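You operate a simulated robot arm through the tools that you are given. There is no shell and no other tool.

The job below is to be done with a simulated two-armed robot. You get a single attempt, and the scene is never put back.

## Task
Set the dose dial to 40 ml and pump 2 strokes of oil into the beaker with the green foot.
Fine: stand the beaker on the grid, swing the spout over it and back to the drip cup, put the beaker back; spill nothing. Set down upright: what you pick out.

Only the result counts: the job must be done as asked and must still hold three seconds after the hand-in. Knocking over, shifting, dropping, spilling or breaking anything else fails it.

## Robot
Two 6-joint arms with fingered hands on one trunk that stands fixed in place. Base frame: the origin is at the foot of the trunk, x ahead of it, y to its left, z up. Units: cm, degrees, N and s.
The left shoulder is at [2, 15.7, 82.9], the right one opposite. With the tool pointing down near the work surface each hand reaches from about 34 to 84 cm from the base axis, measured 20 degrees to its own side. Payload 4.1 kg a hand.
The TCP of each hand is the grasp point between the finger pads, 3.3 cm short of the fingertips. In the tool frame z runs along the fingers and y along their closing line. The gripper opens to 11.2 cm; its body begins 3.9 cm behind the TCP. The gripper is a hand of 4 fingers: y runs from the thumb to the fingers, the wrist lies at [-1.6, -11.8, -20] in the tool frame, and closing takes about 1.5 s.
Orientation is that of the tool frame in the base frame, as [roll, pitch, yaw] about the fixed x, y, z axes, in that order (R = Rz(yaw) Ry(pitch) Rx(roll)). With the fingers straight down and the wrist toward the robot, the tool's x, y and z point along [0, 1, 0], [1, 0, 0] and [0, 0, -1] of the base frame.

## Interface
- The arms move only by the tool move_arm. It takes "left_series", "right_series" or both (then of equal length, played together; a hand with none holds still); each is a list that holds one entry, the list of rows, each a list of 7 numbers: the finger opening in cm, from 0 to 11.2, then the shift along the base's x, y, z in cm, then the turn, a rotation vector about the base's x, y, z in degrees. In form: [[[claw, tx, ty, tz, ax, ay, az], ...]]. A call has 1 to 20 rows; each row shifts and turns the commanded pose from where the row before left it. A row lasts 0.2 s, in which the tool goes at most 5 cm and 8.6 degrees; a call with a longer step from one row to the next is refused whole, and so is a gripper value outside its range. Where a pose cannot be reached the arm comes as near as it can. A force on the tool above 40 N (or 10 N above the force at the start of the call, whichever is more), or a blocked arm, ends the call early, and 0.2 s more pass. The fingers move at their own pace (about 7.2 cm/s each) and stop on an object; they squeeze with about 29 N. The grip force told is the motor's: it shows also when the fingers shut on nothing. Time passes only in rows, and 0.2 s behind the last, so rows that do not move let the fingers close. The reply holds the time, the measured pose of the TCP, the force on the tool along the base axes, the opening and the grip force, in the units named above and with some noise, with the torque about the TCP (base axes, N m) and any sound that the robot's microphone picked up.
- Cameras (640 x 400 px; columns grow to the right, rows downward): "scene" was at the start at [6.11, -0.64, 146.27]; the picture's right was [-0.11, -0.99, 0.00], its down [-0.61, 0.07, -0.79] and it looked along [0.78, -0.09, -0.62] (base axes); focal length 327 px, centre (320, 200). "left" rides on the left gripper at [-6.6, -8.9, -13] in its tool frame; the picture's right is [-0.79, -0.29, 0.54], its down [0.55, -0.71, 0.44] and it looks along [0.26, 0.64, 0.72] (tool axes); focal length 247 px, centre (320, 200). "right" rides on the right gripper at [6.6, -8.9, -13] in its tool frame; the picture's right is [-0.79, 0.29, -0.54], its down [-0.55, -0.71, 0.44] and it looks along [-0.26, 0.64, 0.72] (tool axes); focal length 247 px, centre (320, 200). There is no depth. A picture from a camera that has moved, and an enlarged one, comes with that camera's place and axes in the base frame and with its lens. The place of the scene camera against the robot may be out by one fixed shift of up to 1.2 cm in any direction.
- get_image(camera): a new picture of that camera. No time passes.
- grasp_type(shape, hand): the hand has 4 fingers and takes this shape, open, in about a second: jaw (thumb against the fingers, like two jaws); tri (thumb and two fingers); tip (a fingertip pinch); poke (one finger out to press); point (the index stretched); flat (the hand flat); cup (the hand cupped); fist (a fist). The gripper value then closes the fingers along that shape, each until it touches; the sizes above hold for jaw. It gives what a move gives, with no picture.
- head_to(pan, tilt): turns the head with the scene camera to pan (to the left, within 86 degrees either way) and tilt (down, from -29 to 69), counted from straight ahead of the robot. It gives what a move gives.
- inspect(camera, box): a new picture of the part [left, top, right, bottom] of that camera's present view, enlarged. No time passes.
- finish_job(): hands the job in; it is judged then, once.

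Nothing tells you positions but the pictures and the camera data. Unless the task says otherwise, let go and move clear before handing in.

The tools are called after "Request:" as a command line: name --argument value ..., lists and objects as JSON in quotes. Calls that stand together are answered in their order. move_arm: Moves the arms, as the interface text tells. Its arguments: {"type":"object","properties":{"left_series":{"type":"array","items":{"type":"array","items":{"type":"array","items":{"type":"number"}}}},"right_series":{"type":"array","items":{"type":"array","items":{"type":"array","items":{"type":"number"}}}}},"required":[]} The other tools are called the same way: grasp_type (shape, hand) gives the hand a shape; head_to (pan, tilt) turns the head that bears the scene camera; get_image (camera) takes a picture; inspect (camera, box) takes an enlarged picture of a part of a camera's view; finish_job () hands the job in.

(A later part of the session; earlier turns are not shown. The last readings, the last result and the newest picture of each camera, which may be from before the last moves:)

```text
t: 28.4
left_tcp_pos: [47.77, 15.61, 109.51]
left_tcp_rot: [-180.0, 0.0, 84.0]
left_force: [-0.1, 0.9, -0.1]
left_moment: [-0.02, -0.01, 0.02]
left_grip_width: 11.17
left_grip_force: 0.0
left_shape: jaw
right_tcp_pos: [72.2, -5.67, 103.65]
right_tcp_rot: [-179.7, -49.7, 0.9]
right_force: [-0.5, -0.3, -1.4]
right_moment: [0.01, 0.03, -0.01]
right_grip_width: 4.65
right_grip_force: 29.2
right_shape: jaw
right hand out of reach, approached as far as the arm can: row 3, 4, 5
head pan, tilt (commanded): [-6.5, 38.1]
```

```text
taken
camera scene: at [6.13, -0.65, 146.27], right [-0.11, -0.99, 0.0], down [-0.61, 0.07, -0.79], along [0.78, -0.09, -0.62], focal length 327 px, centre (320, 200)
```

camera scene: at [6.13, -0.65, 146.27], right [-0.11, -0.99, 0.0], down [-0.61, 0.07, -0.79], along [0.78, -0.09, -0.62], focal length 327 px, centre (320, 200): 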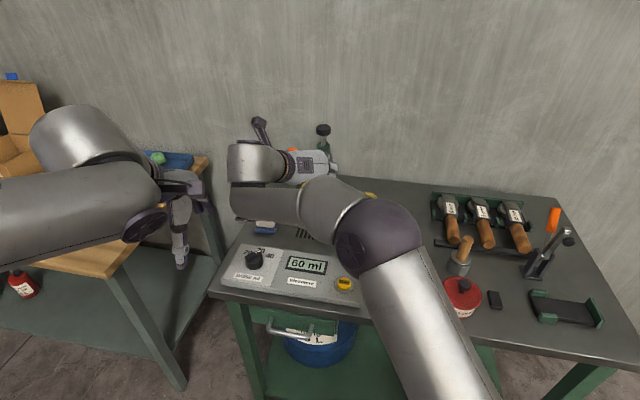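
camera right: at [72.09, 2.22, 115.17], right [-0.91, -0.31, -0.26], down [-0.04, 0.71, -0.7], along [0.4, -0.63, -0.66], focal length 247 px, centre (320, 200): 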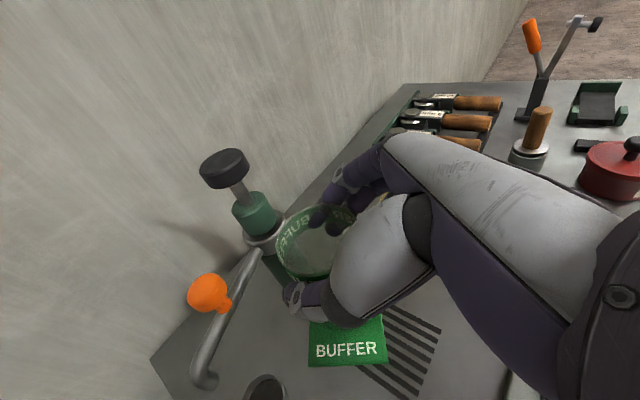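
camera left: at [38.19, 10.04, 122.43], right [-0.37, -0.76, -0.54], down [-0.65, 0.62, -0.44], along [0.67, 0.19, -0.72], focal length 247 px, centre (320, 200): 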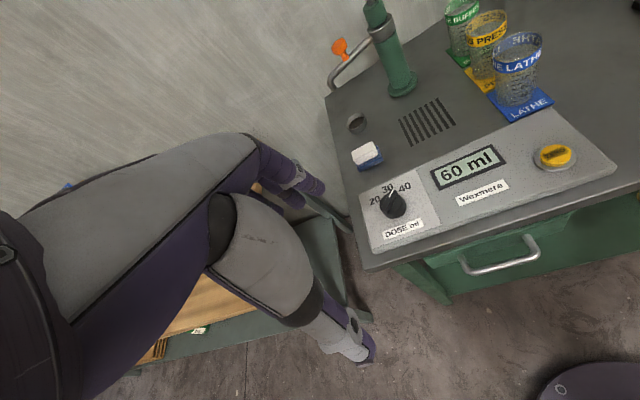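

The limit is clear now: in this arm posture the wrist must stay at least ~66.5 cm from the shoulder. Turning the hand about 18° further clockwise moves the wrist outward and makes the grid reachable, so I'll descend while turning, and pull the left hand back for room.

Request:
move_arm --left_series '[[[11.2, -1.2, 1.2, 0.8, 0, 0, 0], [11.2, -1.2, 1.2, 0.8, 0, 0, 0], [11.2, -1.2, 1.2, 0.8, 0, 0, 0], [11.2, -1.2, 1.2, 0.8, 0, 0, 0], [11.2, -1.2, 1.2, 0.8, 0, 0, 0]]]' --right_series '[[[3.0, 0.6, -0.2, 0, 0, 0, -2], [3.0, 0.6, -0.3, -1.2, 0, 0, -2], [3.0, 0.6, -0.3, -1.4, 0, 0, -2], [3.0, 0.6, -0.3, -1.5, 0, 0, -2], [3.0, 0.5, -0.2, -1.5, 0, 0, -2]]]'

Request:
get_image --camera "right"

Request:
get_image --camera "scene"

```text
t: 29.6
left_tcp_pos: [41.72, 21.53, 113.41]
left_tcp_rot: [179.9, -0.1, 84.1]
left_force: [0.3, 0.3, 0.4]
left_moment: [0.01, 0.0, 0.03]
left_grip_width: 11.16
left_grip_force: 0.1
left_shape: jaw
right_tcp_pos: [75.18, -7.06, 98.19]
right_tcp_rot: [-179.5, -50.1, -9.1]
right_force: [0.1, 0.1, -1.0]
right_moment: [0.03, -0.01, -0.03]
right_grip_width: 4.65
right_grip_force: 29.1
right_shape: jaw
head pan, tilt (commanded): [-6.5, 38.1]
```

```text
taken
camera right: at [70.91, 2.66, 111.58], right [-0.95, -0.14, -0.26], down [0.09, 0.71, -0.7], along [0.29, -0.69, -0.66], focal length 247 px, centre (320, 200)
```

right: 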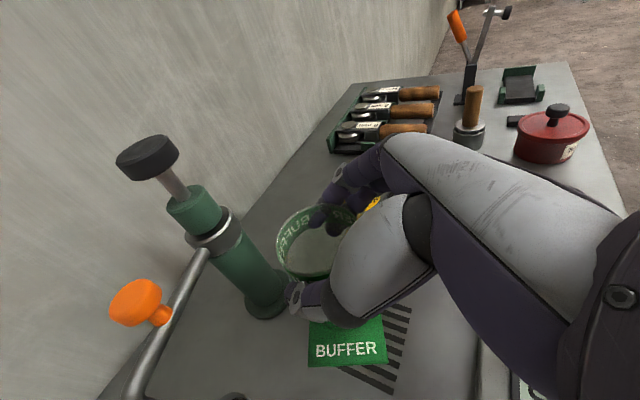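

```text
taken
camera scene: at [6.11, -0.67, 146.27], right [-0.11, -0.99, 0.0], down [-0.61, 0.07, -0.79], along [0.78, -0.09, -0.62], focal length 327 px, centre (320, 200)
```

scene: 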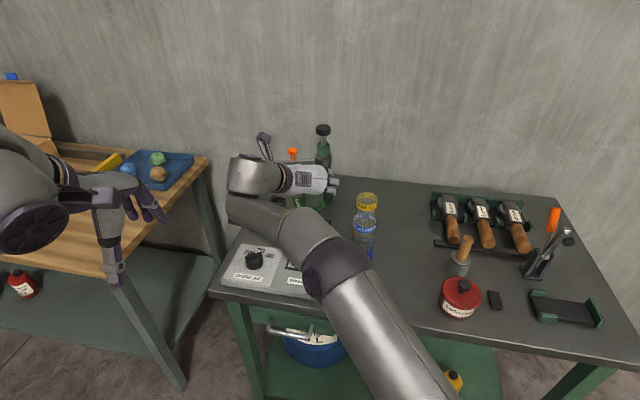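

That worked exactly. I'm continuing straight down over the grid while turning a bit more.

Request:
move_arm --right_series '[[[3.0, 0, 0, -1.6, 0, 0, -1.8], [3.0, 0, 0, -1.8, 0, 0, -1.8], [3.0, 0, 0, -1.7, 0, 0, -1.8], [3.0, 0, 0, -1.4, 0, 0, -1.5], [3.0, 0, 0, -1.0, 0, 0, -1.0], [3.0, 0, 0, -0.6, 0, 0, -1.0]]]'

Request:
get_image --camera "right"

Request:
inspect --camera "scene" --box '[220, 130, 400, 280]'

Request:
get_image --camera "left"

```text
t: 31.0
left_tcp_pos: [41.87, 21.52, 113.33]
left_tcp_rot: [-180.0, -0.1, 84.0]
left_force: [0.0, -0.1, 0.4]
left_moment: [0.0, 0.0, 0.0]
left_grip_width: 11.17
left_grip_force: 0.0
left_shape: jaw
right_tcp_pos: [73.94, -7.41, 89.8]
right_tcp_rot: [-179.6, -50.0, -17.9]
right_force: [0.4, 0.0, -0.7]
right_moment: [0.0, 0.01, 0.03]
right_grip_width: 4.69
right_grip_force: 29.2
right_shape: jaw
right hand out of reach, approached as far as the arm can: row 4, 5
head pan, tilt (commanded): [-6.5, 38.1]
```

```text
taken
camera right: at [71.3, 2.71, 103.24], right [-0.96, 0.01, -0.26], down [0.2, 0.69, -0.7], along [0.17, -0.73, -0.66], focal length 247 px, centre (320, 200)
```

right: 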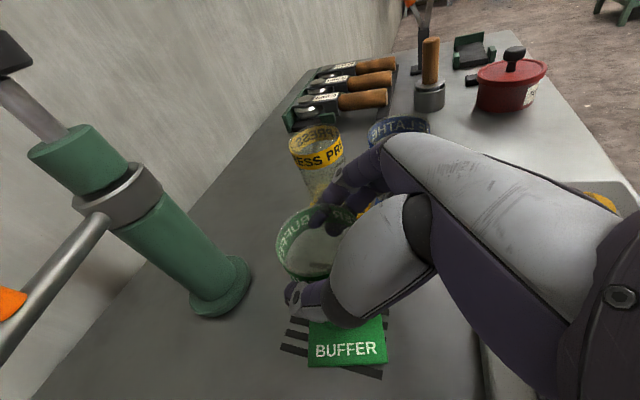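

```text
2.67 times, centred on (310, 205) of scene
camera zoom: at [6.11, -0.65, 146.27], right [-0.11, -0.99, 0.0], down [-0.61, 0.07, -0.79], along [0.78, -0.09, -0.62], focal length 873 px, centre (347, 187)
```

zoom: 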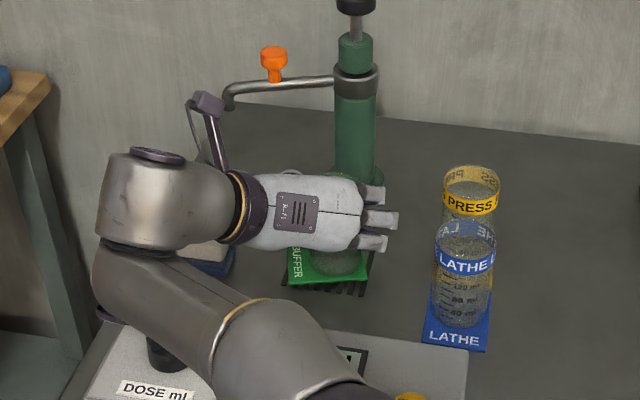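

```text
taken
camera left: at [32.26, 15.97, 126.34], right [-0.37, -0.76, -0.54], down [-0.65, 0.62, -0.44], along [0.67, 0.19, -0.72], focal length 247 px, centre (320, 200)
```

left: 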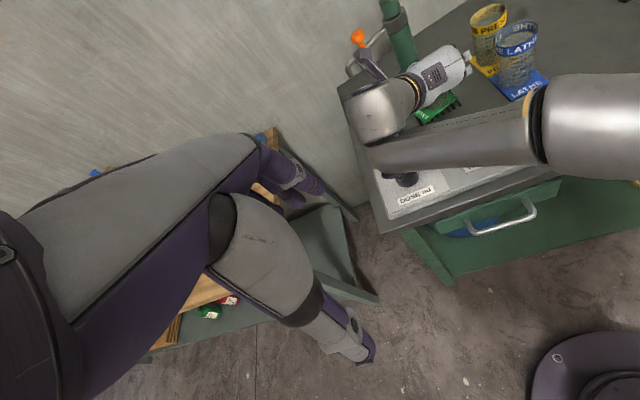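

The beaker hovers just above the grid, close to centred. I'm lowering the last half centimetre in small steps and watching the force.

Request:
move_arm --right_series '[[[3.0, 0.2, 0.1, -0.3, 0, 0, 0], [3.0, 0.1, 0, -0.2, 0, 0, 0]]]'

Request:
inspect --camera "scene" --box '[270, 160, 390, 260]'

Request:
inspect --camera "right" --box '[230, 170, 430, 390]'

```text
t: 31.6
left_tcp_pos: [41.83, 21.42, 113.3]
left_tcp_rot: [-180.0, 0.0, 84.0]
left_force: [0.5, 0.7, 0.4]
left_moment: [0.04, 0.01, 0.02]
left_grip_width: 11.17
left_grip_force: 0.1
left_shape: jaw
right_tcp_pos: [74.06, -7.58, 89.42]
right_tcp_rot: [-179.7, -50.0, -17.8]
right_force: [-0.5, 0.0, -1.4]
right_moment: [0.01, 0.03, 0.01]
right_grip_width: 4.66
right_grip_force: 29.1
right_shape: jaw
right hand out of reach, approached as far as the arm can: row 1
head pan, tilt (commanded): [-6.5, 38.1]
```

```text
4.00 times, centred on (330, 210) of scene
camera zoom: at [6.11, -0.65, 146.27], right [-0.11, -0.99, 0.0], down [-0.61, 0.07, -0.79], along [0.78, -0.09, -0.62], focal length 1310 px, centre (280, 160)
```

zoom: 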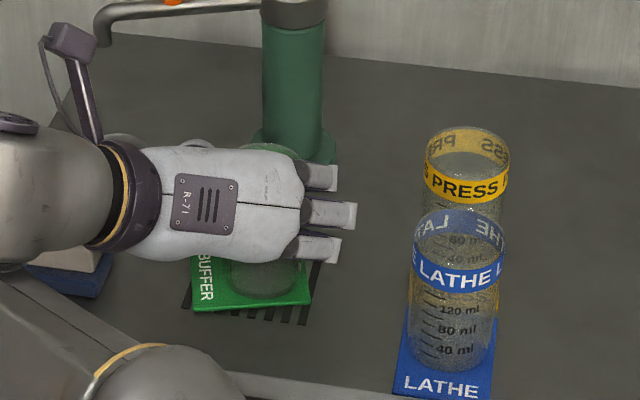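

```text
1.82 times, centred on (330, 280) of right
camera zoom: at [71.39, 2.74, 102.75], right [-0.96, 0.01, -0.26], down [0.2, 0.69, -0.7], along [0.18, -0.73, -0.66], focal length 449 px, centre (302, 54)
```

zoom: 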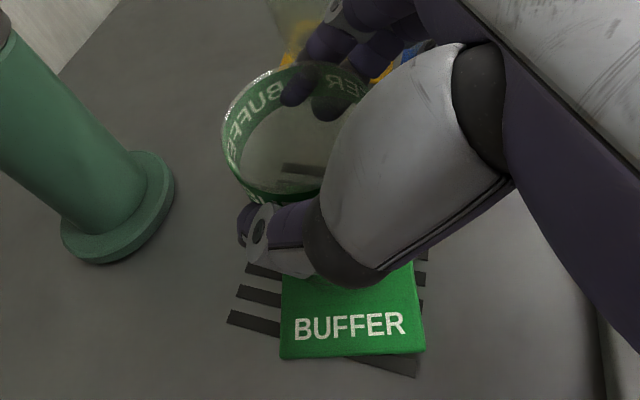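

Not touching yet (the weight is still on the hand), so I'm lowering a little more.

Request:
move_arm --right_series '[[[3.0, 0, 0, -0.2, 0, 0, 0], [3.0, 0, 0, -0.15, 0, 0, 0]]]'

```text
t: 32.2
left_tcp_pos: [41.77, 21.58, 113.43]
left_tcp_rot: [179.8, 0.0, 83.9]
left_force: [0.8, 0.4, -0.5]
left_moment: [0.04, 0.01, 0.01]
left_grip_width: 11.18
left_grip_force: 0.2
left_shape: jaw
right_tcp_pos: [74.11, -7.43, 89.07]
right_tcp_rot: [-179.8, -50.2, -17.8]
right_force: [2.0, 0.9, 5.1]
right_moment: [-0.16, 0.02, 0.05]
right_grip_width: 4.63
right_grip_force: 29.1
right_shape: jaw
head pan, tilt (commanded): [-6.5, 38.1]
```

The force shows the foot is standing on the grid. I'm opening the fingers slowly.

Request:
move_arm --right_series '[[[4.9, 0, 0, 0.05, 0, 0, 0], [5.2, 0, 0, 0, 0, 0, 0], [5.6, 0, 0, 0, 0, 0, 0], [6.0, 0, 0, 0, 0, 0, 0], [6.5, 0, 0, 0, 0, 0, 0], [7.0, 0, 0, 0, 0, 0, 0], [7.5, 0, 0, 0, 0, 0, 0], [7.5, 0, 0, 0, 0, 0, 0]]]'

Request:
inspect --camera "scene" --box '[270, 160, 390, 260]'

Request:
inspect --camera "right" --box '[230, 170, 430, 390]'

```text
t: 34.0
left_tcp_pos: [41.79, 21.57, 113.36]
left_tcp_rot: [-180.0, 0.0, 84.0]
left_force: [-0.8, 0.4, -0.8]
left_moment: [0.02, 0.02, 0.02]
left_grip_width: 11.15
left_grip_force: 0.1
left_shape: jaw
right_tcp_pos: [74.17, -7.38, 89.03]
right_tcp_rot: [-179.8, -50.1, -17.7]
right_force: [-0.3, -0.8, -0.1]
right_moment: [0.01, 0.0, -0.01]
right_grip_width: 7.44
right_grip_force: 0.0
right_shape: jaw
head pan, tilt (commanded): [-6.5, 38.1]
```

```text
4.00 times, centred on (330, 210) of scene
camera zoom: at [6.11, -0.65, 146.27], right [-0.11, -0.99, 0.0], down [-0.61, 0.07, -0.79], along [0.78, -0.09, -0.62], focal length 1310 px, centre (280, 160)
```

zoom: 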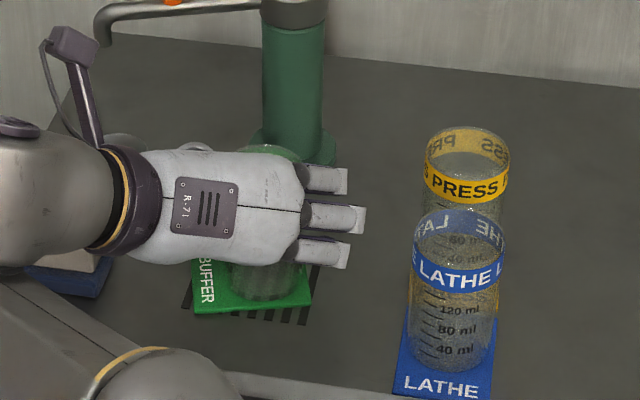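

```text
1.82 times, centred on (330, 280) of right
camera zoom: at [71.41, 2.73, 102.48], right [-0.96, 0.01, -0.26], down [0.2, 0.69, -0.7], along [0.18, -0.73, -0.66], focal length 449 px, centre (302, 54)
```

zoom: 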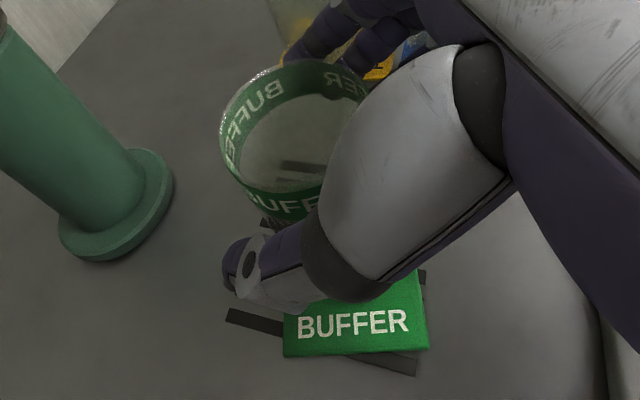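

The beaker stands freely on the grid. I'm raising the open hand straight up off it, turning back slightly so the arm stays within its reach.

Request:
move_arm --right_series '[[[7.8, 0, 0, 0.8, 0, 0, 0.7], [8.0, 0, 0, 1.0, 0, 0, 0.9], [8.0, 0, 0, 1.0, 0, 0, 0.9], [8.0, 0, 0, 1.2, 0, 0, 1.0], [8.0, 0, 0, 1.2, 0, 0, 1.2]]]'

Request:
inspect --camera "right" --box '[230, 170, 430, 390]'

Request:
inspect --camera "scene" --box '[270, 160, 390, 260]'

```text
t: 35.2
left_tcp_pos: [41.83, 21.61, 113.36]
left_tcp_rot: [-180.0, 0.0, 83.9]
left_force: [-0.1, -0.4, -0.4]
left_moment: [0.01, -0.02, 0.01]
left_grip_width: 11.23
left_grip_force: 0.0
left_shape: jaw
right_tcp_pos: [74.49, -7.39, 94.28]
right_tcp_rot: [-179.8, -50.0, -13.0]
right_force: [0.6, 0.1, 0.4]
right_moment: [-0.02, 0.0, 0.02]
right_grip_width: 7.96
right_grip_force: 0.1
right_shape: jaw
right hand out of reach, approached as far as the arm can: row 4
head pan, tilt (commanded): [-6.5, 38.1]
```

```text
1.82 times, centred on (330, 280) of right
camera zoom: at [71.01, 2.67, 107.74], right [-0.96, -0.07, -0.26], down [0.14, 0.7, -0.7], along [0.23, -0.71, -0.66], focal length 449 px, centre (302, 54)
```

zoom: 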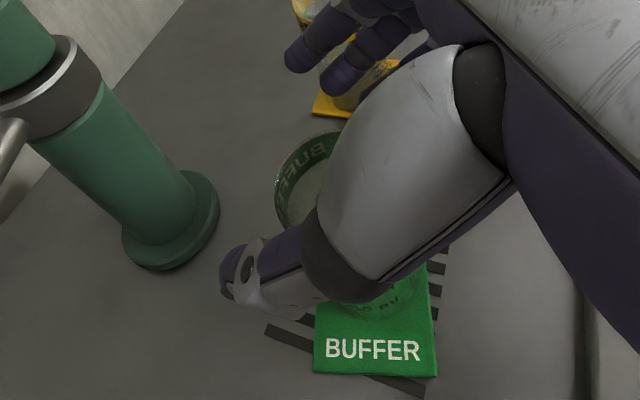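

```text
4.00 times, centred on (330, 210) of scene
camera zoom: at [6.12, -0.64, 146.27], right [-0.11, -0.99, 0.0], down [-0.61, 0.07, -0.79], along [0.78, -0.09, -0.62], focal length 1310 px, centre (280, 160)
```

zoom: 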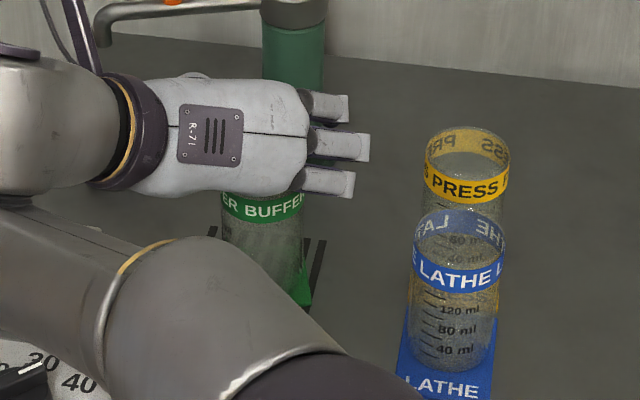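

The hand is off the beaker, which stands upright on the grid. I'm raising further and swinging the right hand away to the right and up.

Request:
move_arm --right_series '[[[8.0, 0, 0, 1.4, 0, 0, 1.2], [8.0, 0, 0, 1.4, 0, 0, 1.2], [8.0, 0, 0, 1.5, 0, 0, 1.5], [8.0, 0, -0.8, 1.5, 0, 0, 3], [8.0, 0, -1.5, 1.6, 0, 0, 6], [8.0, 0, -1.8, 1.6, 0, 0, 6], [8.0, 0, -1.8, 1.6, 0, 0, 6], [8.0, 0, -1.8, 1.5, 0, 0, 6], [8.0, 0, -1.8, 1.5, 0, 0, 6], [8.0, 0, -1.8, 1.5, 0, 0, 6], [8.0, 0, -1.8, 1.5, 0, 0, 6], [8.0, 0, -1.8, 1.5, 0, 0, 6]]]'

Request:
get_image --camera "scene"

Request:
get_image --camera "right"

Request:
get_image --camera "left"

```text
t: 37.8
left_tcp_pos: [41.67, 21.42, 113.35]
left_tcp_rot: [-180.0, 0.0, 84.0]
left_force: [0.2, 0.0, -0.2]
left_moment: [0.01, -0.02, -0.01]
left_grip_width: 11.17
left_grip_force: 0.1
left_shape: jaw
right_tcp_pos: [74.5, -22.26, 112.54]
right_tcp_rot: [-179.7, -50.1, 41.8]
right_force: [0.9, 0.0, 0.5]
right_moment: [0.0, 0.03, -0.01]
right_grip_width: 7.95
right_grip_force: 0.1
right_shape: jaw
head pan, tilt (commanded): [-6.5, 38.1]
```

```text
taken
camera scene: at [6.12, -0.63, 146.27], right [-0.11, -0.99, 0.0], down [-0.61, 0.07, -0.79], along [0.78, -0.09, -0.62], focal length 327 px, centre (320, 200)
```

scene: 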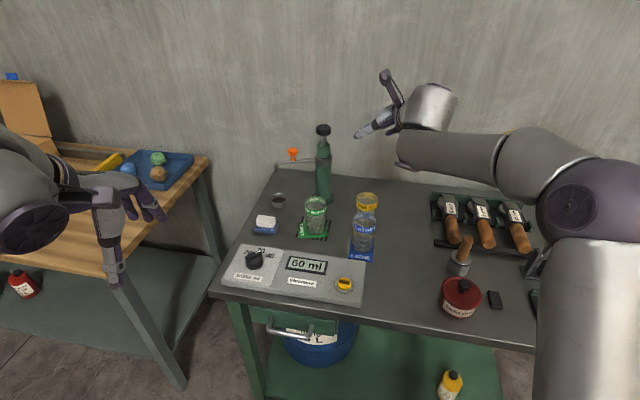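

```text
taken
camera right: at [64.35, -19.52, 125.86], right [-0.49, -0.83, -0.26], down [-0.49, 0.52, -0.7], along [0.72, -0.22, -0.66], focal length 247 px, centre (320, 200)
```

right: 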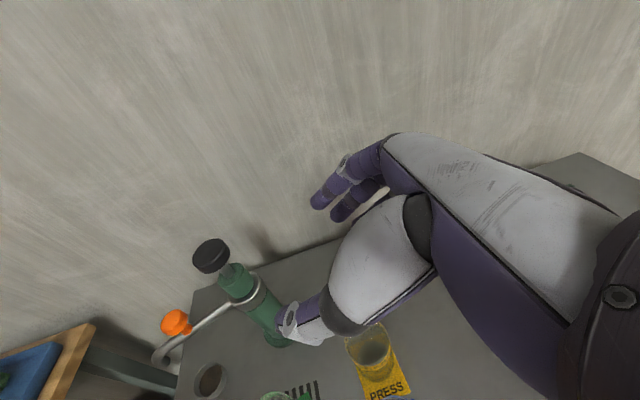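

```text
taken
camera left: at [32.27, 15.99, 126.34], right [-0.37, -0.76, -0.54], down [-0.65, 0.62, -0.44], along [0.67, 0.19, -0.72], focal length 247 px, centre (320, 200)
```

left: 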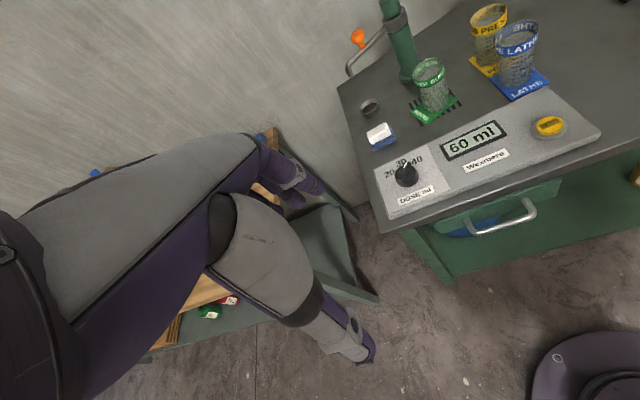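

The green beaker stands on the grid and both hands are clear. I'm zooming in to measure its place, the yellow beaker, and the spout with its orange knob.

Request:
inspect --camera "scene" --box '[260, 115, 400, 275]'

Request:
inspect --camera "left" --box '[330, 0, 560, 150]'

Request:
inspect --camera "right" --box '[140, 220, 340, 400]'

```text
2.50 times, centred on (330, 195) of scene
camera zoom: at [6.12, -0.63, 146.27], right [-0.11, -0.99, 0.0], down [-0.61, 0.07, -0.79], along [0.78, -0.09, -0.62], focal length 818 px, centre (295, 212)
```

zoom: 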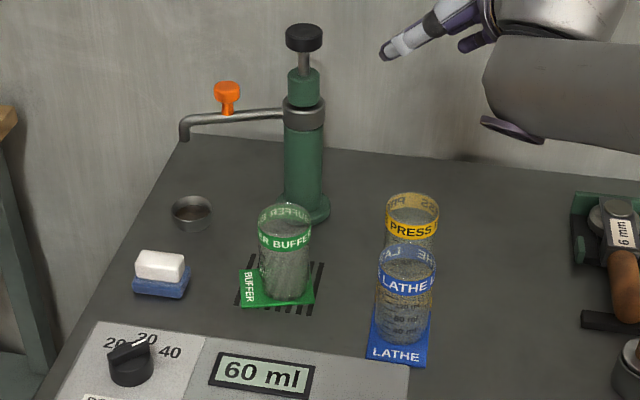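

```text
2.67 times, centred on (445, 75) of left
camera zoom: at [32.27, 15.99, 126.34], right [-0.37, -0.76, -0.54], down [-0.65, 0.62, -0.44], along [0.67, 0.19, -0.72], focal length 659 px, centre (-13, 533)
```

zoom: 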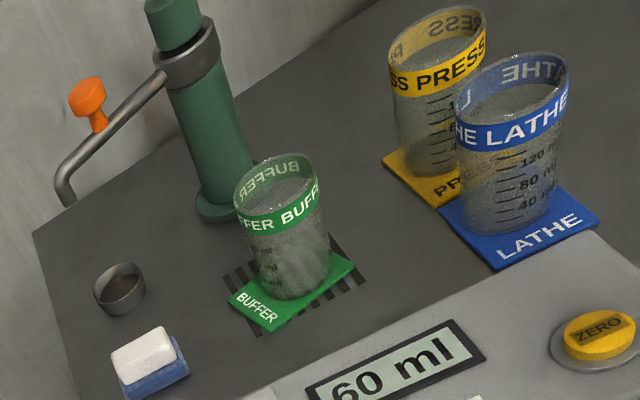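

```text
2.22 times, centred on (240, 310) of right
camera zoom: at [64.35, -19.52, 125.86], right [-0.49, -0.83, -0.26], down [-0.49, 0.52, -0.7], along [0.72, -0.22, -0.66], focal length 549 px, centre (498, -44)
```

zoom: 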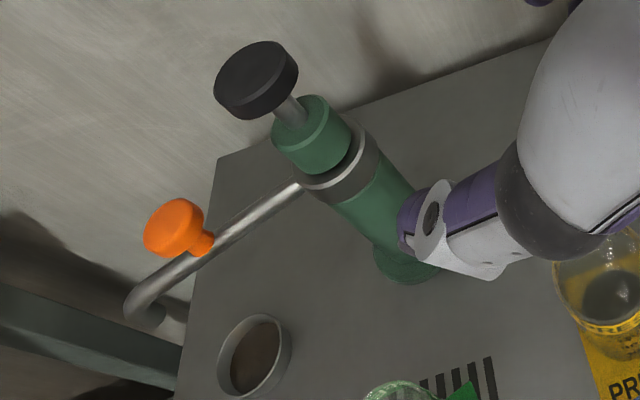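

The green beaker is centred on the grid and the spout tip should swing right over it. The plan is to hook the orange knob on the spout from behind with the left hand's fingers and draw it round in an arc, so I'm bringing the left hand in (pitched forward about 48°) and moving the right hand further off.

Request:
move_arm --left_series '[[[11.2, 3.0, -1.8, -0.5, 0, 0, -6], [11.2, 3.0, -1.8, -0.5, -1.66, -7.82, 0], [11.2, 3.0, -1.8, -0.5, -1.66, -7.82, 0], [11.2, 3.0, -1.8, -0.5, -1.66, -7.82, 0], [11.2, 3.0, -1.8, -0.5, -1.66, -7.82, 0], [11.2, 3.0, -1.8, -0.5, -1.66, -7.82, 0], [11.2, 3.0, -1.8, -0.5, -1.66, -7.82, 0], [10, 3.0, -1.8, -0.5, 0, 0, 0], [9, 3.0, -1.8, -0.5, 0, 0, 0], [9, 3.0, -1.8, -0.5, 0, 0, 0]]]' --right_series '[[[8, 0, -1.0, 0, 0, 0, 0], [8, 0, -1.0, 0, 0, 0, 0], [8, 0, -1.0, 0, 0, 0, 0], [8, 0, -1.0, 0, 0, 0, 0], [8, 0, -1.0, 0, 0, 0, 0], [8, 0, -1.0, 0, 0, 0, 0], [8, 0, -1.0, 0, 0, 0, 0], [8, 0, -1.0, 0, 0, 0, 0], [8, 0, 0, 0, 0, 0, 0], [8, 0, 0, 0, 0, 0, 0]]]'

Request:
get_image --camera "left"

Request:
get_image --camera "scene"

Request:
get_image --camera "right"

```text
t: 40.0
left_tcp_pos: [71.14, -2.61, 113.18]
left_tcp_rot: [131.9, 0.1, 78.0]
left_force: [-0.4, -0.6, 0.9]
left_moment: [0.01, 0.0, -0.03]
left_grip_width: 9.01
left_grip_force: 0.0
left_shape: jaw
left hand out of reach, approached as far as the arm can: row 5, 6, 7, 8
right_tcp_pos: [74.41, -30.29, 112.52]
right_tcp_rot: [-179.8, -50.0, 41.9]
right_force: [-0.4, 0.1, -0.1]
right_moment: [-0.02, -0.05, -0.02]
right_grip_width: 7.96
right_grip_force: 0.0
right_shape: jaw
head pan, tilt (commanded): [-6.5, 38.1]
```

```text
taken
camera left: at [54.51, -5.74, 115.26], right [0.04, -0.82, -0.57], down [-0.03, 0.57, -0.82], along [1.0, 0.05, 0.0], focal length 247 px, centre (320, 200)
```

left: 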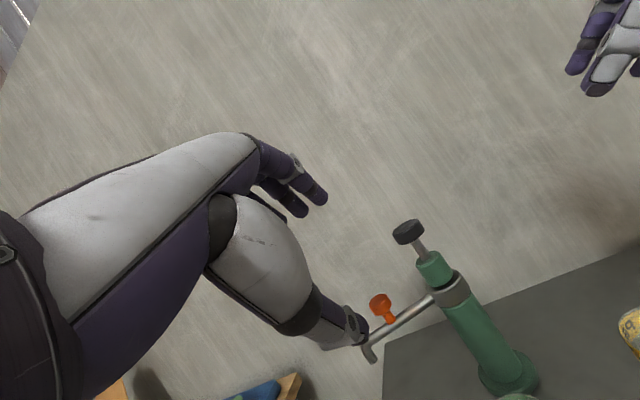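

```text
taken
camera scene: at [6.07, -0.62, 146.27], right [-0.11, -0.99, 0.0], down [-0.61, 0.07, -0.79], along [0.78, -0.09, -0.62], focal length 327 px, centre (320, 200)
```

scene: 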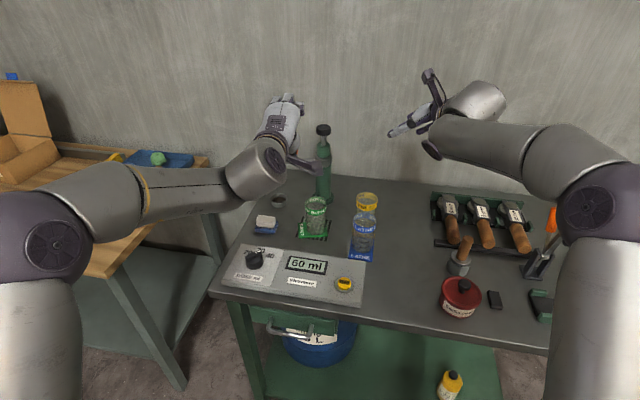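

```text
taken
camera right: at [64.29, -27.45, 125.82], right [-0.49, -0.83, -0.26], down [-0.49, 0.52, -0.7], along [0.72, -0.22, -0.66], focal length 247 px, centre (320, 200)
```

right: 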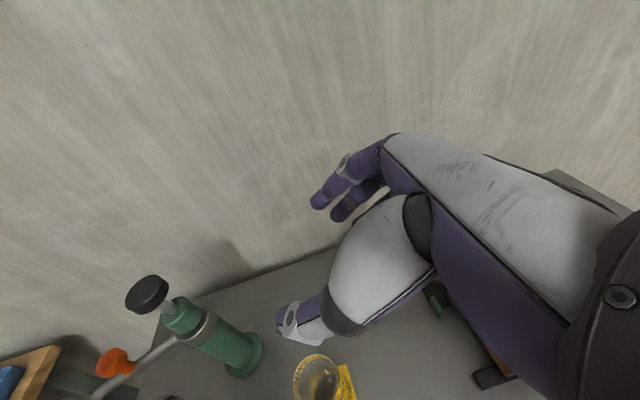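

The left camera now gives a clean front view: the knob is at about (89, -2.7, 98.2) and the pump head at about (89, -11.5, 104.7). I'm moving the left hand forward and down to just short of the knob.

Request:
move_arm --left_series '[[[9, 3.0, -0.2, -2.0, 0, 0, 0], [9, 3.0, -0.2, -2.0, 0, 0, 0], [9, 3.0, -0.2, -2.0, 0, 0, 0], [9, 3.0, -0.2, -2.0, 0, 0, 0], [9, 1.5, -0.2, -1.0, 0, 0, 0]]]'

Request:
get_image --camera "left"

Request:
inspect --camera "scene" --box '[240, 90, 380, 260]'

Request:
inspect --camera "right" --box '[40, 200, 300, 400]'

```text
t: 41.2
left_tcp_pos: [84.74, -3.58, 104.09]
left_tcp_rot: [132.1, -0.1, 78.2]
left_force: [-0.6, 0.7, -0.4]
left_moment: [0.02, 0.02, 0.02]
left_grip_width: 9.04
left_grip_force: 0.1
left_shape: jaw
right_tcp_pos: [74.46, -30.17, 112.38]
right_tcp_rot: [-179.8, -50.2, 41.8]
right_force: [-0.6, -0.1, -0.1]
right_moment: [-0.05, -0.03, -0.05]
right_grip_width: 7.97
right_grip_force: 0.0
right_shape: jaw
head pan, tilt (commanded): [-6.5, 38.1]
```

```text
taken
camera left: at [68.03, -6.78, 106.12], right [0.04, -0.82, -0.57], down [-0.04, 0.57, -0.82], along [1.0, 0.05, -0.01], focal length 247 px, centre (320, 200)
```

left: 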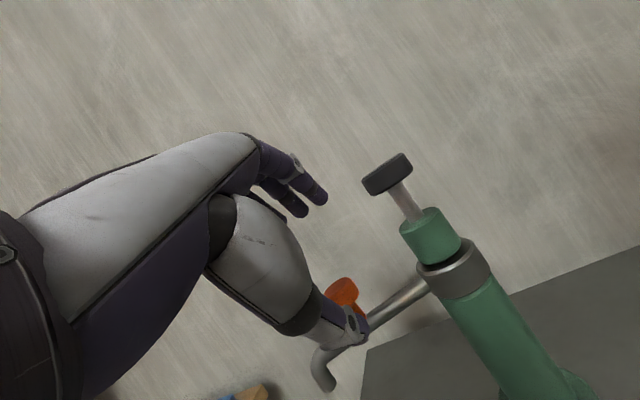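

```text
2.35 times, centred on (310, 175) of scene
camera zoom: at [6.08, -0.64, 146.27], right [-0.11, -0.99, 0.0], down [-0.61, 0.07, -0.79], along [0.78, -0.09, -0.62], focal length 770 px, centre (344, 259)
```

zoom: 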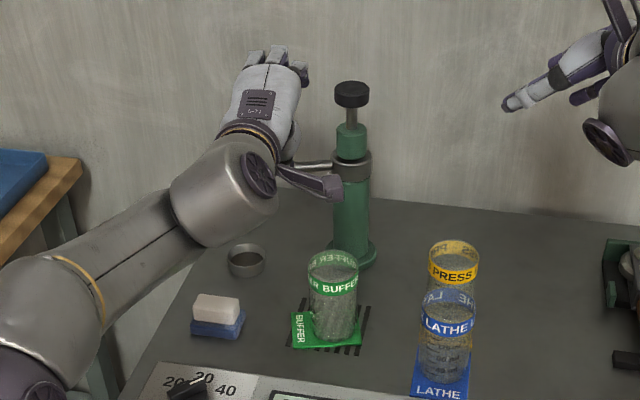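

```text
2.00 times, centred on (170, 300) of right
camera zoom: at [64.3, -27.45, 125.81], right [-0.49, -0.83, -0.26], down [-0.49, 0.52, -0.7], along [0.72, -0.22, -0.66], focal length 494 px, centre (620, 0)
```

zoom: 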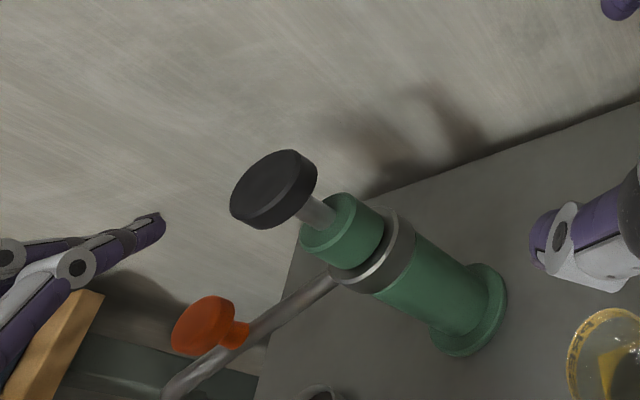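

The fingers are above and behind the knob's line. I'm going forward a bit and then down so the fingertips drop behind the knob.

Request:
move_arm --left_series '[[[9, 1.2, -0.2, -0.6, 0, 0, 0], [9, 1.0, -0.1, -0.8, 0, 0, 0], [9, 0.2, 0, -1.2, 0, 0, 0], [9, 0.0, 0, -1.2, 0, 0, 0]]]'

Request:
get_image --camera "left"

Request:
inspect --camera "right" --box '[40, 200, 300, 400]'

Request:
inspect --camera "scene" --box '[240, 90, 380, 260]'

```text
t: 42.2
left_tcp_pos: [86.96, -3.92, 100.11]
left_tcp_rot: [132.0, 0.0, 77.9]
left_force: [0.3, 0.4, 0.5]
left_moment: [-0.01, 0.0, -0.02]
left_grip_width: 9.02
left_grip_force: 0.1
left_shape: jaw
right_tcp_pos: [74.54, -30.26, 112.36]
right_tcp_rot: [-179.7, -50.1, 41.8]
right_force: [0.2, 0.2, 0.4]
right_moment: [0.02, -0.02, -0.02]
right_grip_width: 7.95
right_grip_force: 0.0
right_shape: jaw
head pan, tilt (commanded): [-6.5, 38.1]
```

```text
taken
camera left: at [70.33, -7.05, 102.27], right [0.04, -0.82, -0.57], down [-0.03, 0.57, -0.82], along [1.0, 0.05, 0.0], focal length 247 px, centre (320, 200)
```

left: 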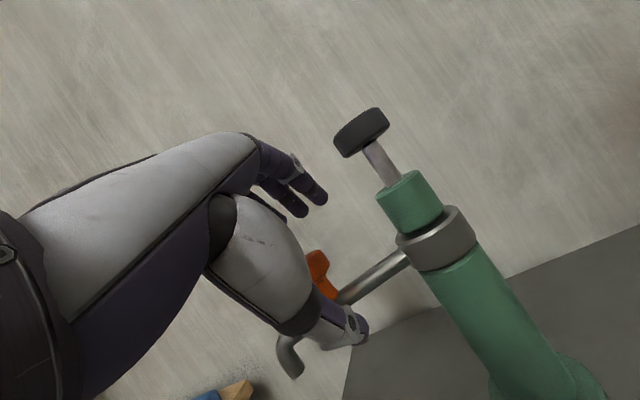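

```text
2.00 times, centred on (170, 300) of right
camera zoom: at [64.31, -27.46, 125.8], right [-0.49, -0.83, -0.26], down [-0.49, 0.52, -0.7], along [0.72, -0.22, -0.66], focal length 494 px, centre (620, 0)
```

zoom: 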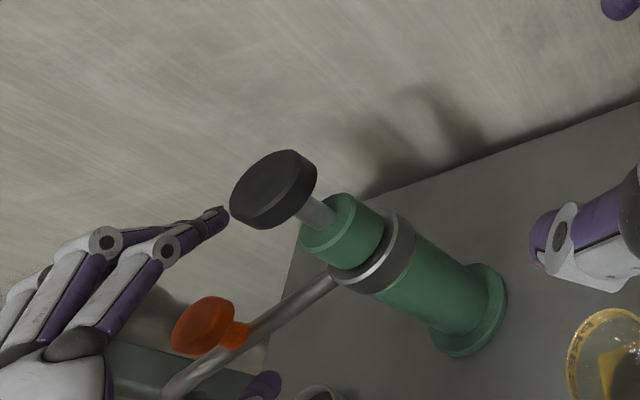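

```text
2.35 times, centred on (310, 175) of scene
camera zoom: at [6.1, -0.65, 146.27], right [-0.11, -0.99, 0.0], down [-0.61, 0.07, -0.79], along [0.78, -0.09, -0.62], focal length 770 px, centre (344, 259)
```

zoom: 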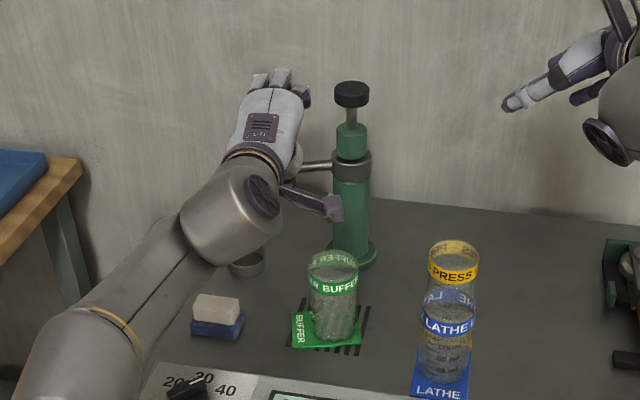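

The fingertips are behind the knob but a bit high, and the index is close to the pump's cap. I'm shifting left about 0.9 cm and lowering 2 cm.

Request:
move_arm --left_series '[[[9, 0.3, 0.9, -0.2, 0, 0, 0], [9, 0.2, 0, -1.0, 0, 0, 0], [9, 0.0, 0, -1.0, 0, 0, 0]]]'

Request:
get_image --camera "left"

Request:
inspect --camera "right" --box '[40, 200, 300, 400]'

Request:
inspect --camera "scene" --box '[240, 90, 380, 260]'

```text
t: 43.0
left_tcp_pos: [87.59, -2.99, 98.07]
left_tcp_rot: [131.9, 0.0, 78.0]
left_force: [0.1, -0.2, -0.6]
left_moment: [0.05, 0.0, 0.0]
left_grip_width: 9.06
left_grip_force: 0.1
left_shape: jaw
right_tcp_pos: [74.48, -30.14, 112.4]
right_tcp_rot: [-179.7, -50.1, 41.8]
right_force: [-0.2, 0.7, 0.1]
right_moment: [0.0, 0.02, 0.0]
right_grip_width: 7.95
right_grip_force: 0.0
right_shape: jaw
head pan, tilt (commanded): [-6.5, 38.1]
```

```text
taken
camera left: at [71.0, -6.14, 100.11], right [0.04, -0.82, -0.57], down [-0.03, 0.57, -0.82], along [1.0, 0.05, 0.0], focal length 247 px, centre (320, 200)
```

left: 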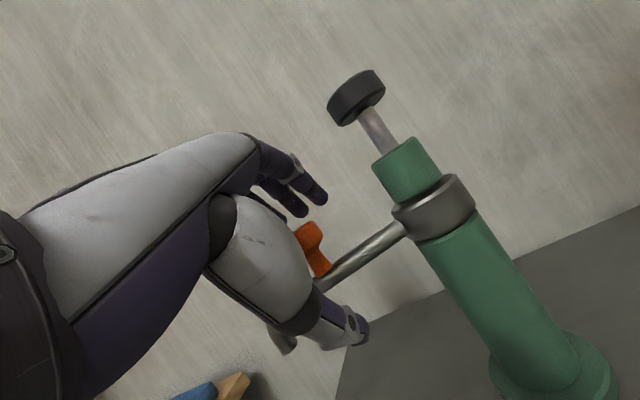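

```text
2.00 times, centred on (170, 300) of right
camera zoom: at [64.31, -27.46, 125.8], right [-0.49, -0.83, -0.26], down [-0.49, 0.52, -0.7], along [0.72, -0.22, -0.66], focal length 494 px, centre (620, 0)
```

zoom: 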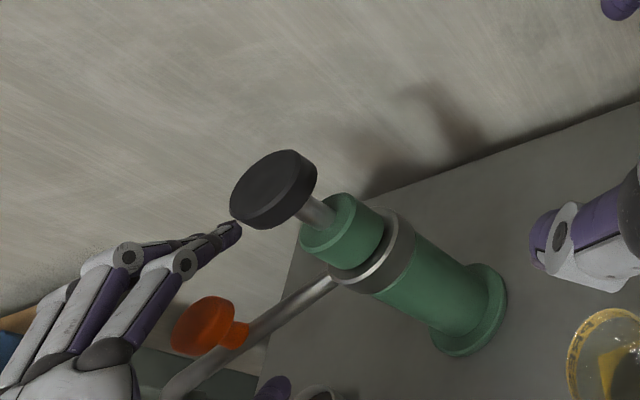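

```text
2.35 times, centred on (310, 175) of scene
camera zoom: at [6.1, -0.64, 146.27], right [-0.11, -0.99, 0.0], down [-0.61, 0.07, -0.79], along [0.78, -0.09, -0.62], focal length 770 px, centre (344, 259)
```

zoom: 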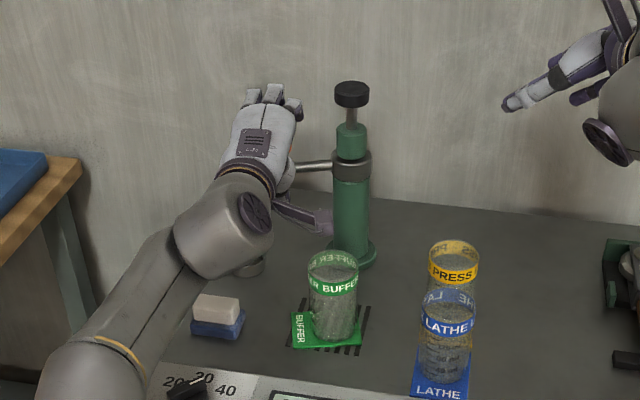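

The left camera puts the fingertips at z ≈ 100.2, just above the knob's top, with the middle finger in line with it. I'm lowering 1.5 cm more.

Request:
move_arm --left_series '[[[9, 0.2, 0, -0.8, 0, 0, 0], [9, 0.0, 0, -0.7, 0, 0, 0]]]'

Request:
get_image --camera "left"

Request:
inspect --camera "right" --box '[40, 220, 240, 400]'

```text
t: 43.6
left_tcp_pos: [87.6, -2.99, 96.52]
left_tcp_rot: [132.0, 0.1, 78.0]
left_force: [0.0, 0.6, 0.7]
left_moment: [0.01, 0.03, 0.0]
left_grip_width: 9.01
left_grip_force: 0.0
left_shape: jaw
right_tcp_pos: [74.45, -30.24, 112.38]
right_tcp_rot: [-179.7, -50.1, 41.8]
right_force: [-0.1, -0.7, 0.2]
right_moment: [-0.02, 0.01, 0.01]
right_grip_width: 7.95
right_grip_force: 0.1
right_shape: jaw
head pan, tilt (commanded): [-6.5, 38.1]
```

```text
taken
camera left: at [71.06, -6.13, 98.57], right [0.04, -0.82, -0.57], down [-0.03, 0.57, -0.82], along [1.0, 0.05, 0.0], focal length 247 px, centre (320, 200)
```

left: 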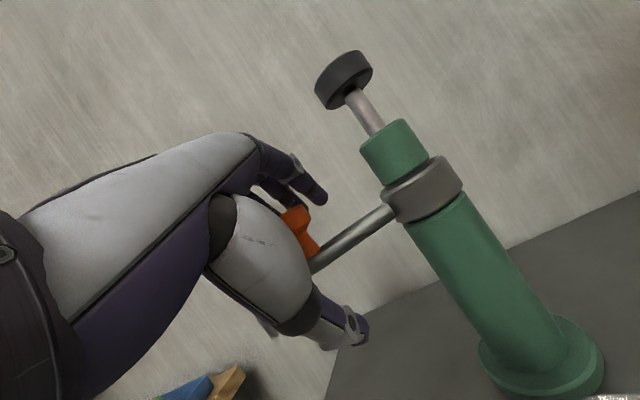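

```text
2.22 times, centred on (140, 310) of right
camera zoom: at [64.32, -27.46, 125.8], right [-0.49, -0.83, -0.26], down [-0.49, 0.52, -0.7], along [0.72, -0.22, -0.66], focal length 549 px, centre (720, -44)
```

zoom: 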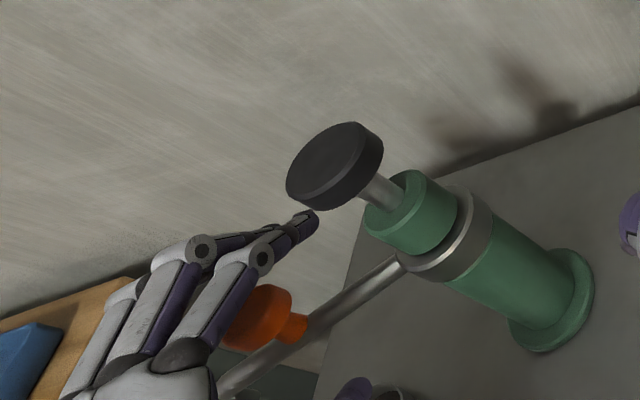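

The middle finger is now behind the knob. I'm pulling gently toward the robot and watching the spout.

Request:
move_arm --left_series '[[[9, -0.8, 0, 0, 0, 0, 0], [9, -0.9, 0, 0, 0, 0, 0], [9, -0.9, 0, 0, 0, 0, 0], [9, -0.9, 0, 0, 0, 0, 0]]]'

Request:
get_image --camera "left"

Request:
inspect --camera "right" --box '[40, 220, 240, 400]'

Request:
inspect --camera "scene" --box '[240, 90, 380, 260]'

```text
t: 44.6
left_tcp_pos: [87.6, -2.99, 96.53]
left_tcp_rot: [132.1, 0.0, 78.0]
left_force: [-0.4, -0.8, -0.4]
left_moment: [0.01, 0.0, -0.04]
left_grip_width: 9.06
left_grip_force: 0.1
left_shape: jaw
left hand out of reach, approached as far as the arm can: row 1, 2, 3, 4
right_tcp_pos: [74.46, -30.18, 112.41]
right_tcp_rot: [-179.8, -50.1, 41.8]
right_force: [-0.2, 0.1, 0.2]
right_moment: [0.04, 0.01, 0.01]
right_grip_width: 7.96
right_grip_force: 0.1
right_shape: jaw
head pan, tilt (commanded): [-6.5, 38.1]
```

```text
taken
camera left: at [71.05, -6.15, 98.58], right [0.04, -0.82, -0.57], down [-0.03, 0.57, -0.82], along [1.0, 0.05, 0.0], focal length 247 px, centre (320, 200)
```

left: 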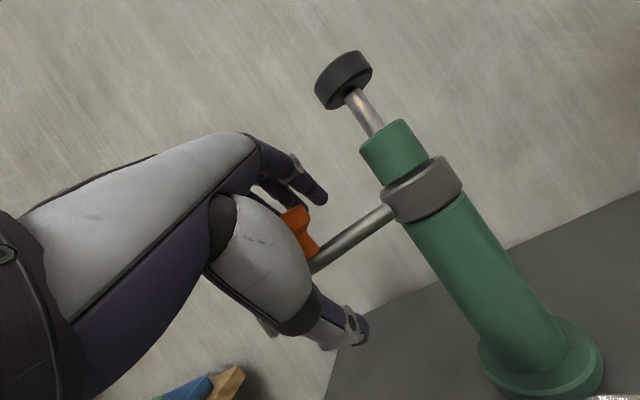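

```text
2.22 times, centred on (140, 310) of right
camera zoom: at [64.32, -27.46, 125.8], right [-0.49, -0.83, -0.26], down [-0.49, 0.52, -0.7], along [0.72, -0.22, -0.66], focal length 549 px, centre (720, -44)
```

zoom: 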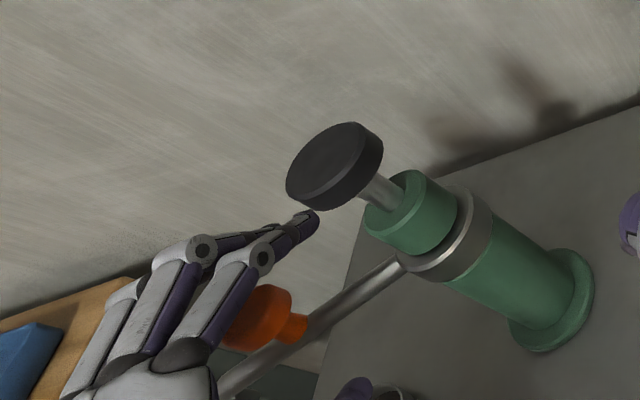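

```text
2.35 times, centred on (310, 175) of scene
camera zoom: at [6.11, -0.65, 146.27], right [-0.11, -0.99, 0.0], down [-0.61, 0.07, -0.79], along [0.78, -0.09, -0.62], focal length 770 px, centre (344, 259)
```

zoom: 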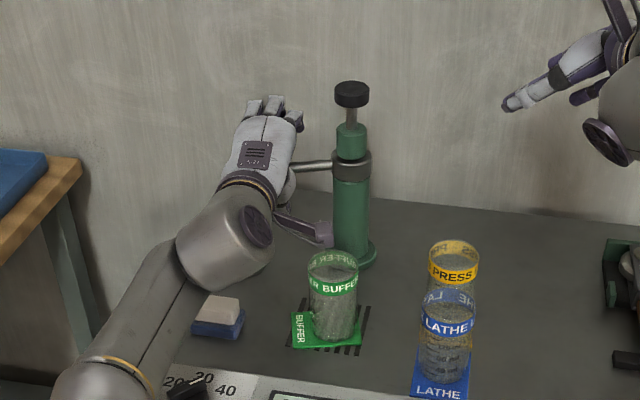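

The left arm could not move back in this posture, so I'm looking at the arm posture before choosing a different motion.

Request:
get_image --camera "scene"

Request:
head_to --pan 20 --tilt 55

Request:
get_image --camera "scene"

```text
taken
camera scene: at [6.11, -0.65, 146.27], right [-0.11, -0.99, 0.0], down [-0.61, 0.07, -0.79], along [0.78, -0.09, -0.62], focal length 327 px, centre (320, 200)
```

scene: 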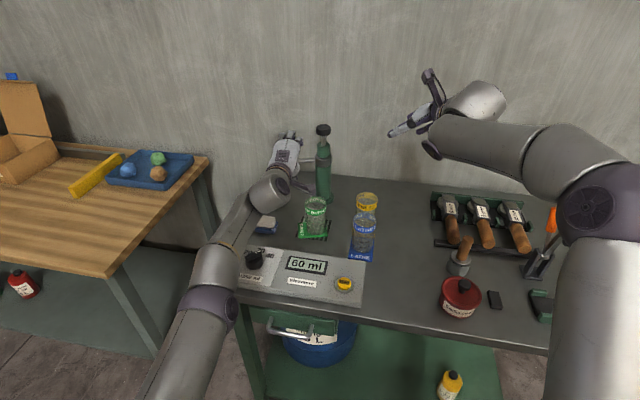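

```text
t: 45.5
left_tcp_pos: [87.63, -2.98, 96.52]
left_tcp_rot: [132.0, 0.0, 78.0]
left_force: [0.9, 0.3, -0.3]
left_moment: [0.0, 0.07, 0.03]
left_grip_width: 9.01
left_grip_force: 0.0
left_shape: jaw
right_tcp_pos: [74.46, -30.06, 112.51]
right_tcp_rot: [-179.7, -50.1, 41.7]
right_force: [0.3, 0.1, -0.2]
right_moment: [-0.03, 0.01, -0.01]
right_grip_width: 7.97
right_grip_force: 0.0
right_shape: jaw
head pan, tilt (commanded): [20.0, 55.0]
```

```text
taken
camera scene: at [4.32, 2.79, 143.92], right [0.34, -0.94, 0.0], down [-0.77, -0.28, -0.57], along [0.54, 0.2, -0.82], focal length 327 px, centre (320, 200)
```

scene: 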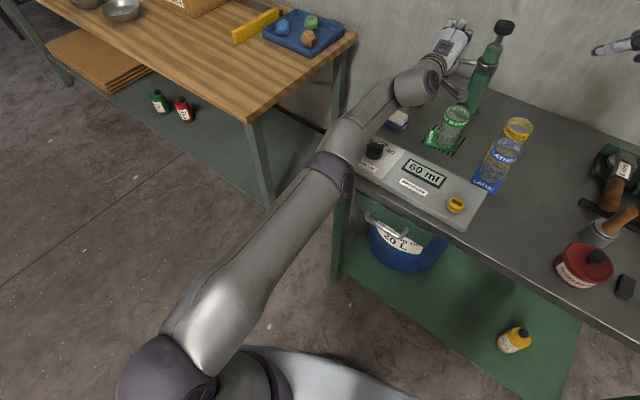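

The arm is almost straight here and the wrist is near its bending limit, so pulling back must be combined with pitching the fingers more downward. I'm trying that in small steps, which also hooks the knob better.

Request:
head_to --pan -6.5 --tilt 38.1

Request:
move_arm --left_series '[[[9, -0.6, 0, 0.4, 1.04, 4.89, 0], [9, -0.8, 0, 0.3, 0.83, 3.91, 0]]]'

Request:
get_image --camera "left"

Request:
inspect --camera "right" --box '[40, 220, 240, 400]'

```text
t: 46.4
left_tcp_pos: [87.57, -2.93, 96.63]
left_tcp_rot: [132.0, 0.0, 77.8]
left_force: [0.4, 0.6, 0.4]
left_moment: [0.0, -0.02, 0.0]
left_grip_width: 9.02
left_grip_force: 0.0
left_shape: jaw
right_tcp_pos: [74.41, -30.17, 112.4]
right_tcp_rot: [-179.6, -50.1, 41.7]
right_force: [0.3, -0.9, 0.0]
right_moment: [-0.02, 0.01, 0.0]
right_grip_width: 7.93
right_grip_force: 0.0
right_shape: jaw
head pan, tilt (commanded): [-6.5, 38.1]
```

```text
t: 47.0
left_tcp_pos: [86.2, -3.02, 97.09]
left_tcp_rot: [141.1, 0.1, 77.9]
left_force: [-0.4, -0.1, -0.8]
left_moment: [0.01, -0.01, 0.01]
left_grip_width: 9.05
left_grip_force: 0.1
left_shape: jaw
right_tcp_pos: [74.46, -30.12, 112.31]
right_tcp_rot: [-179.7, -50.1, 41.7]
right_force: [-1.7, 0.1, -0.2]
right_moment: [0.0, -0.02, -0.04]
right_grip_width: 7.95
right_grip_force: 0.1
right_shape: jaw
head pan, tilt (commanded): [-6.5, 38.1]
```

```text
taken
camera left: at [70.1, -6.29, 101.65], right [-0.05, -0.8, -0.6], down [-0.16, 0.6, -0.79], along [0.99, 0.05, -0.16], focal length 247 px, centre (320, 200)
```

left: 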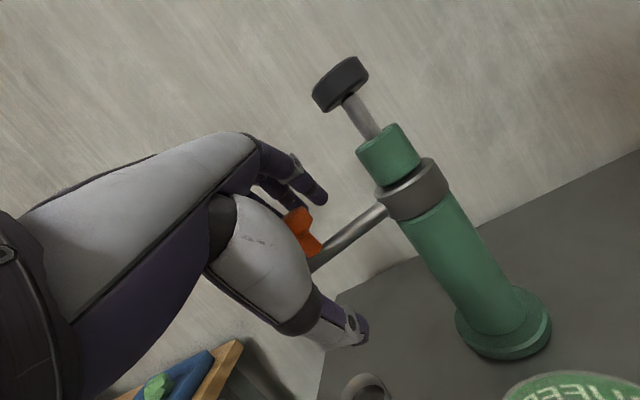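

```text
2.22 times, centred on (140, 310) of right
camera zoom: at [64.33, -27.45, 125.79], right [-0.49, -0.83, -0.26], down [-0.49, 0.52, -0.7], along [0.72, -0.22, -0.66], focal length 549 px, centre (720, -44)
```

zoom: 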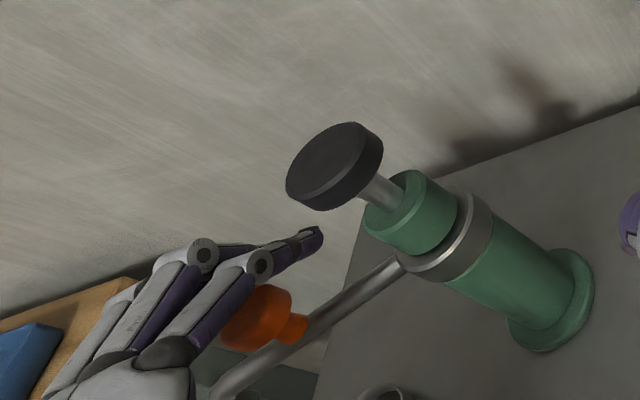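

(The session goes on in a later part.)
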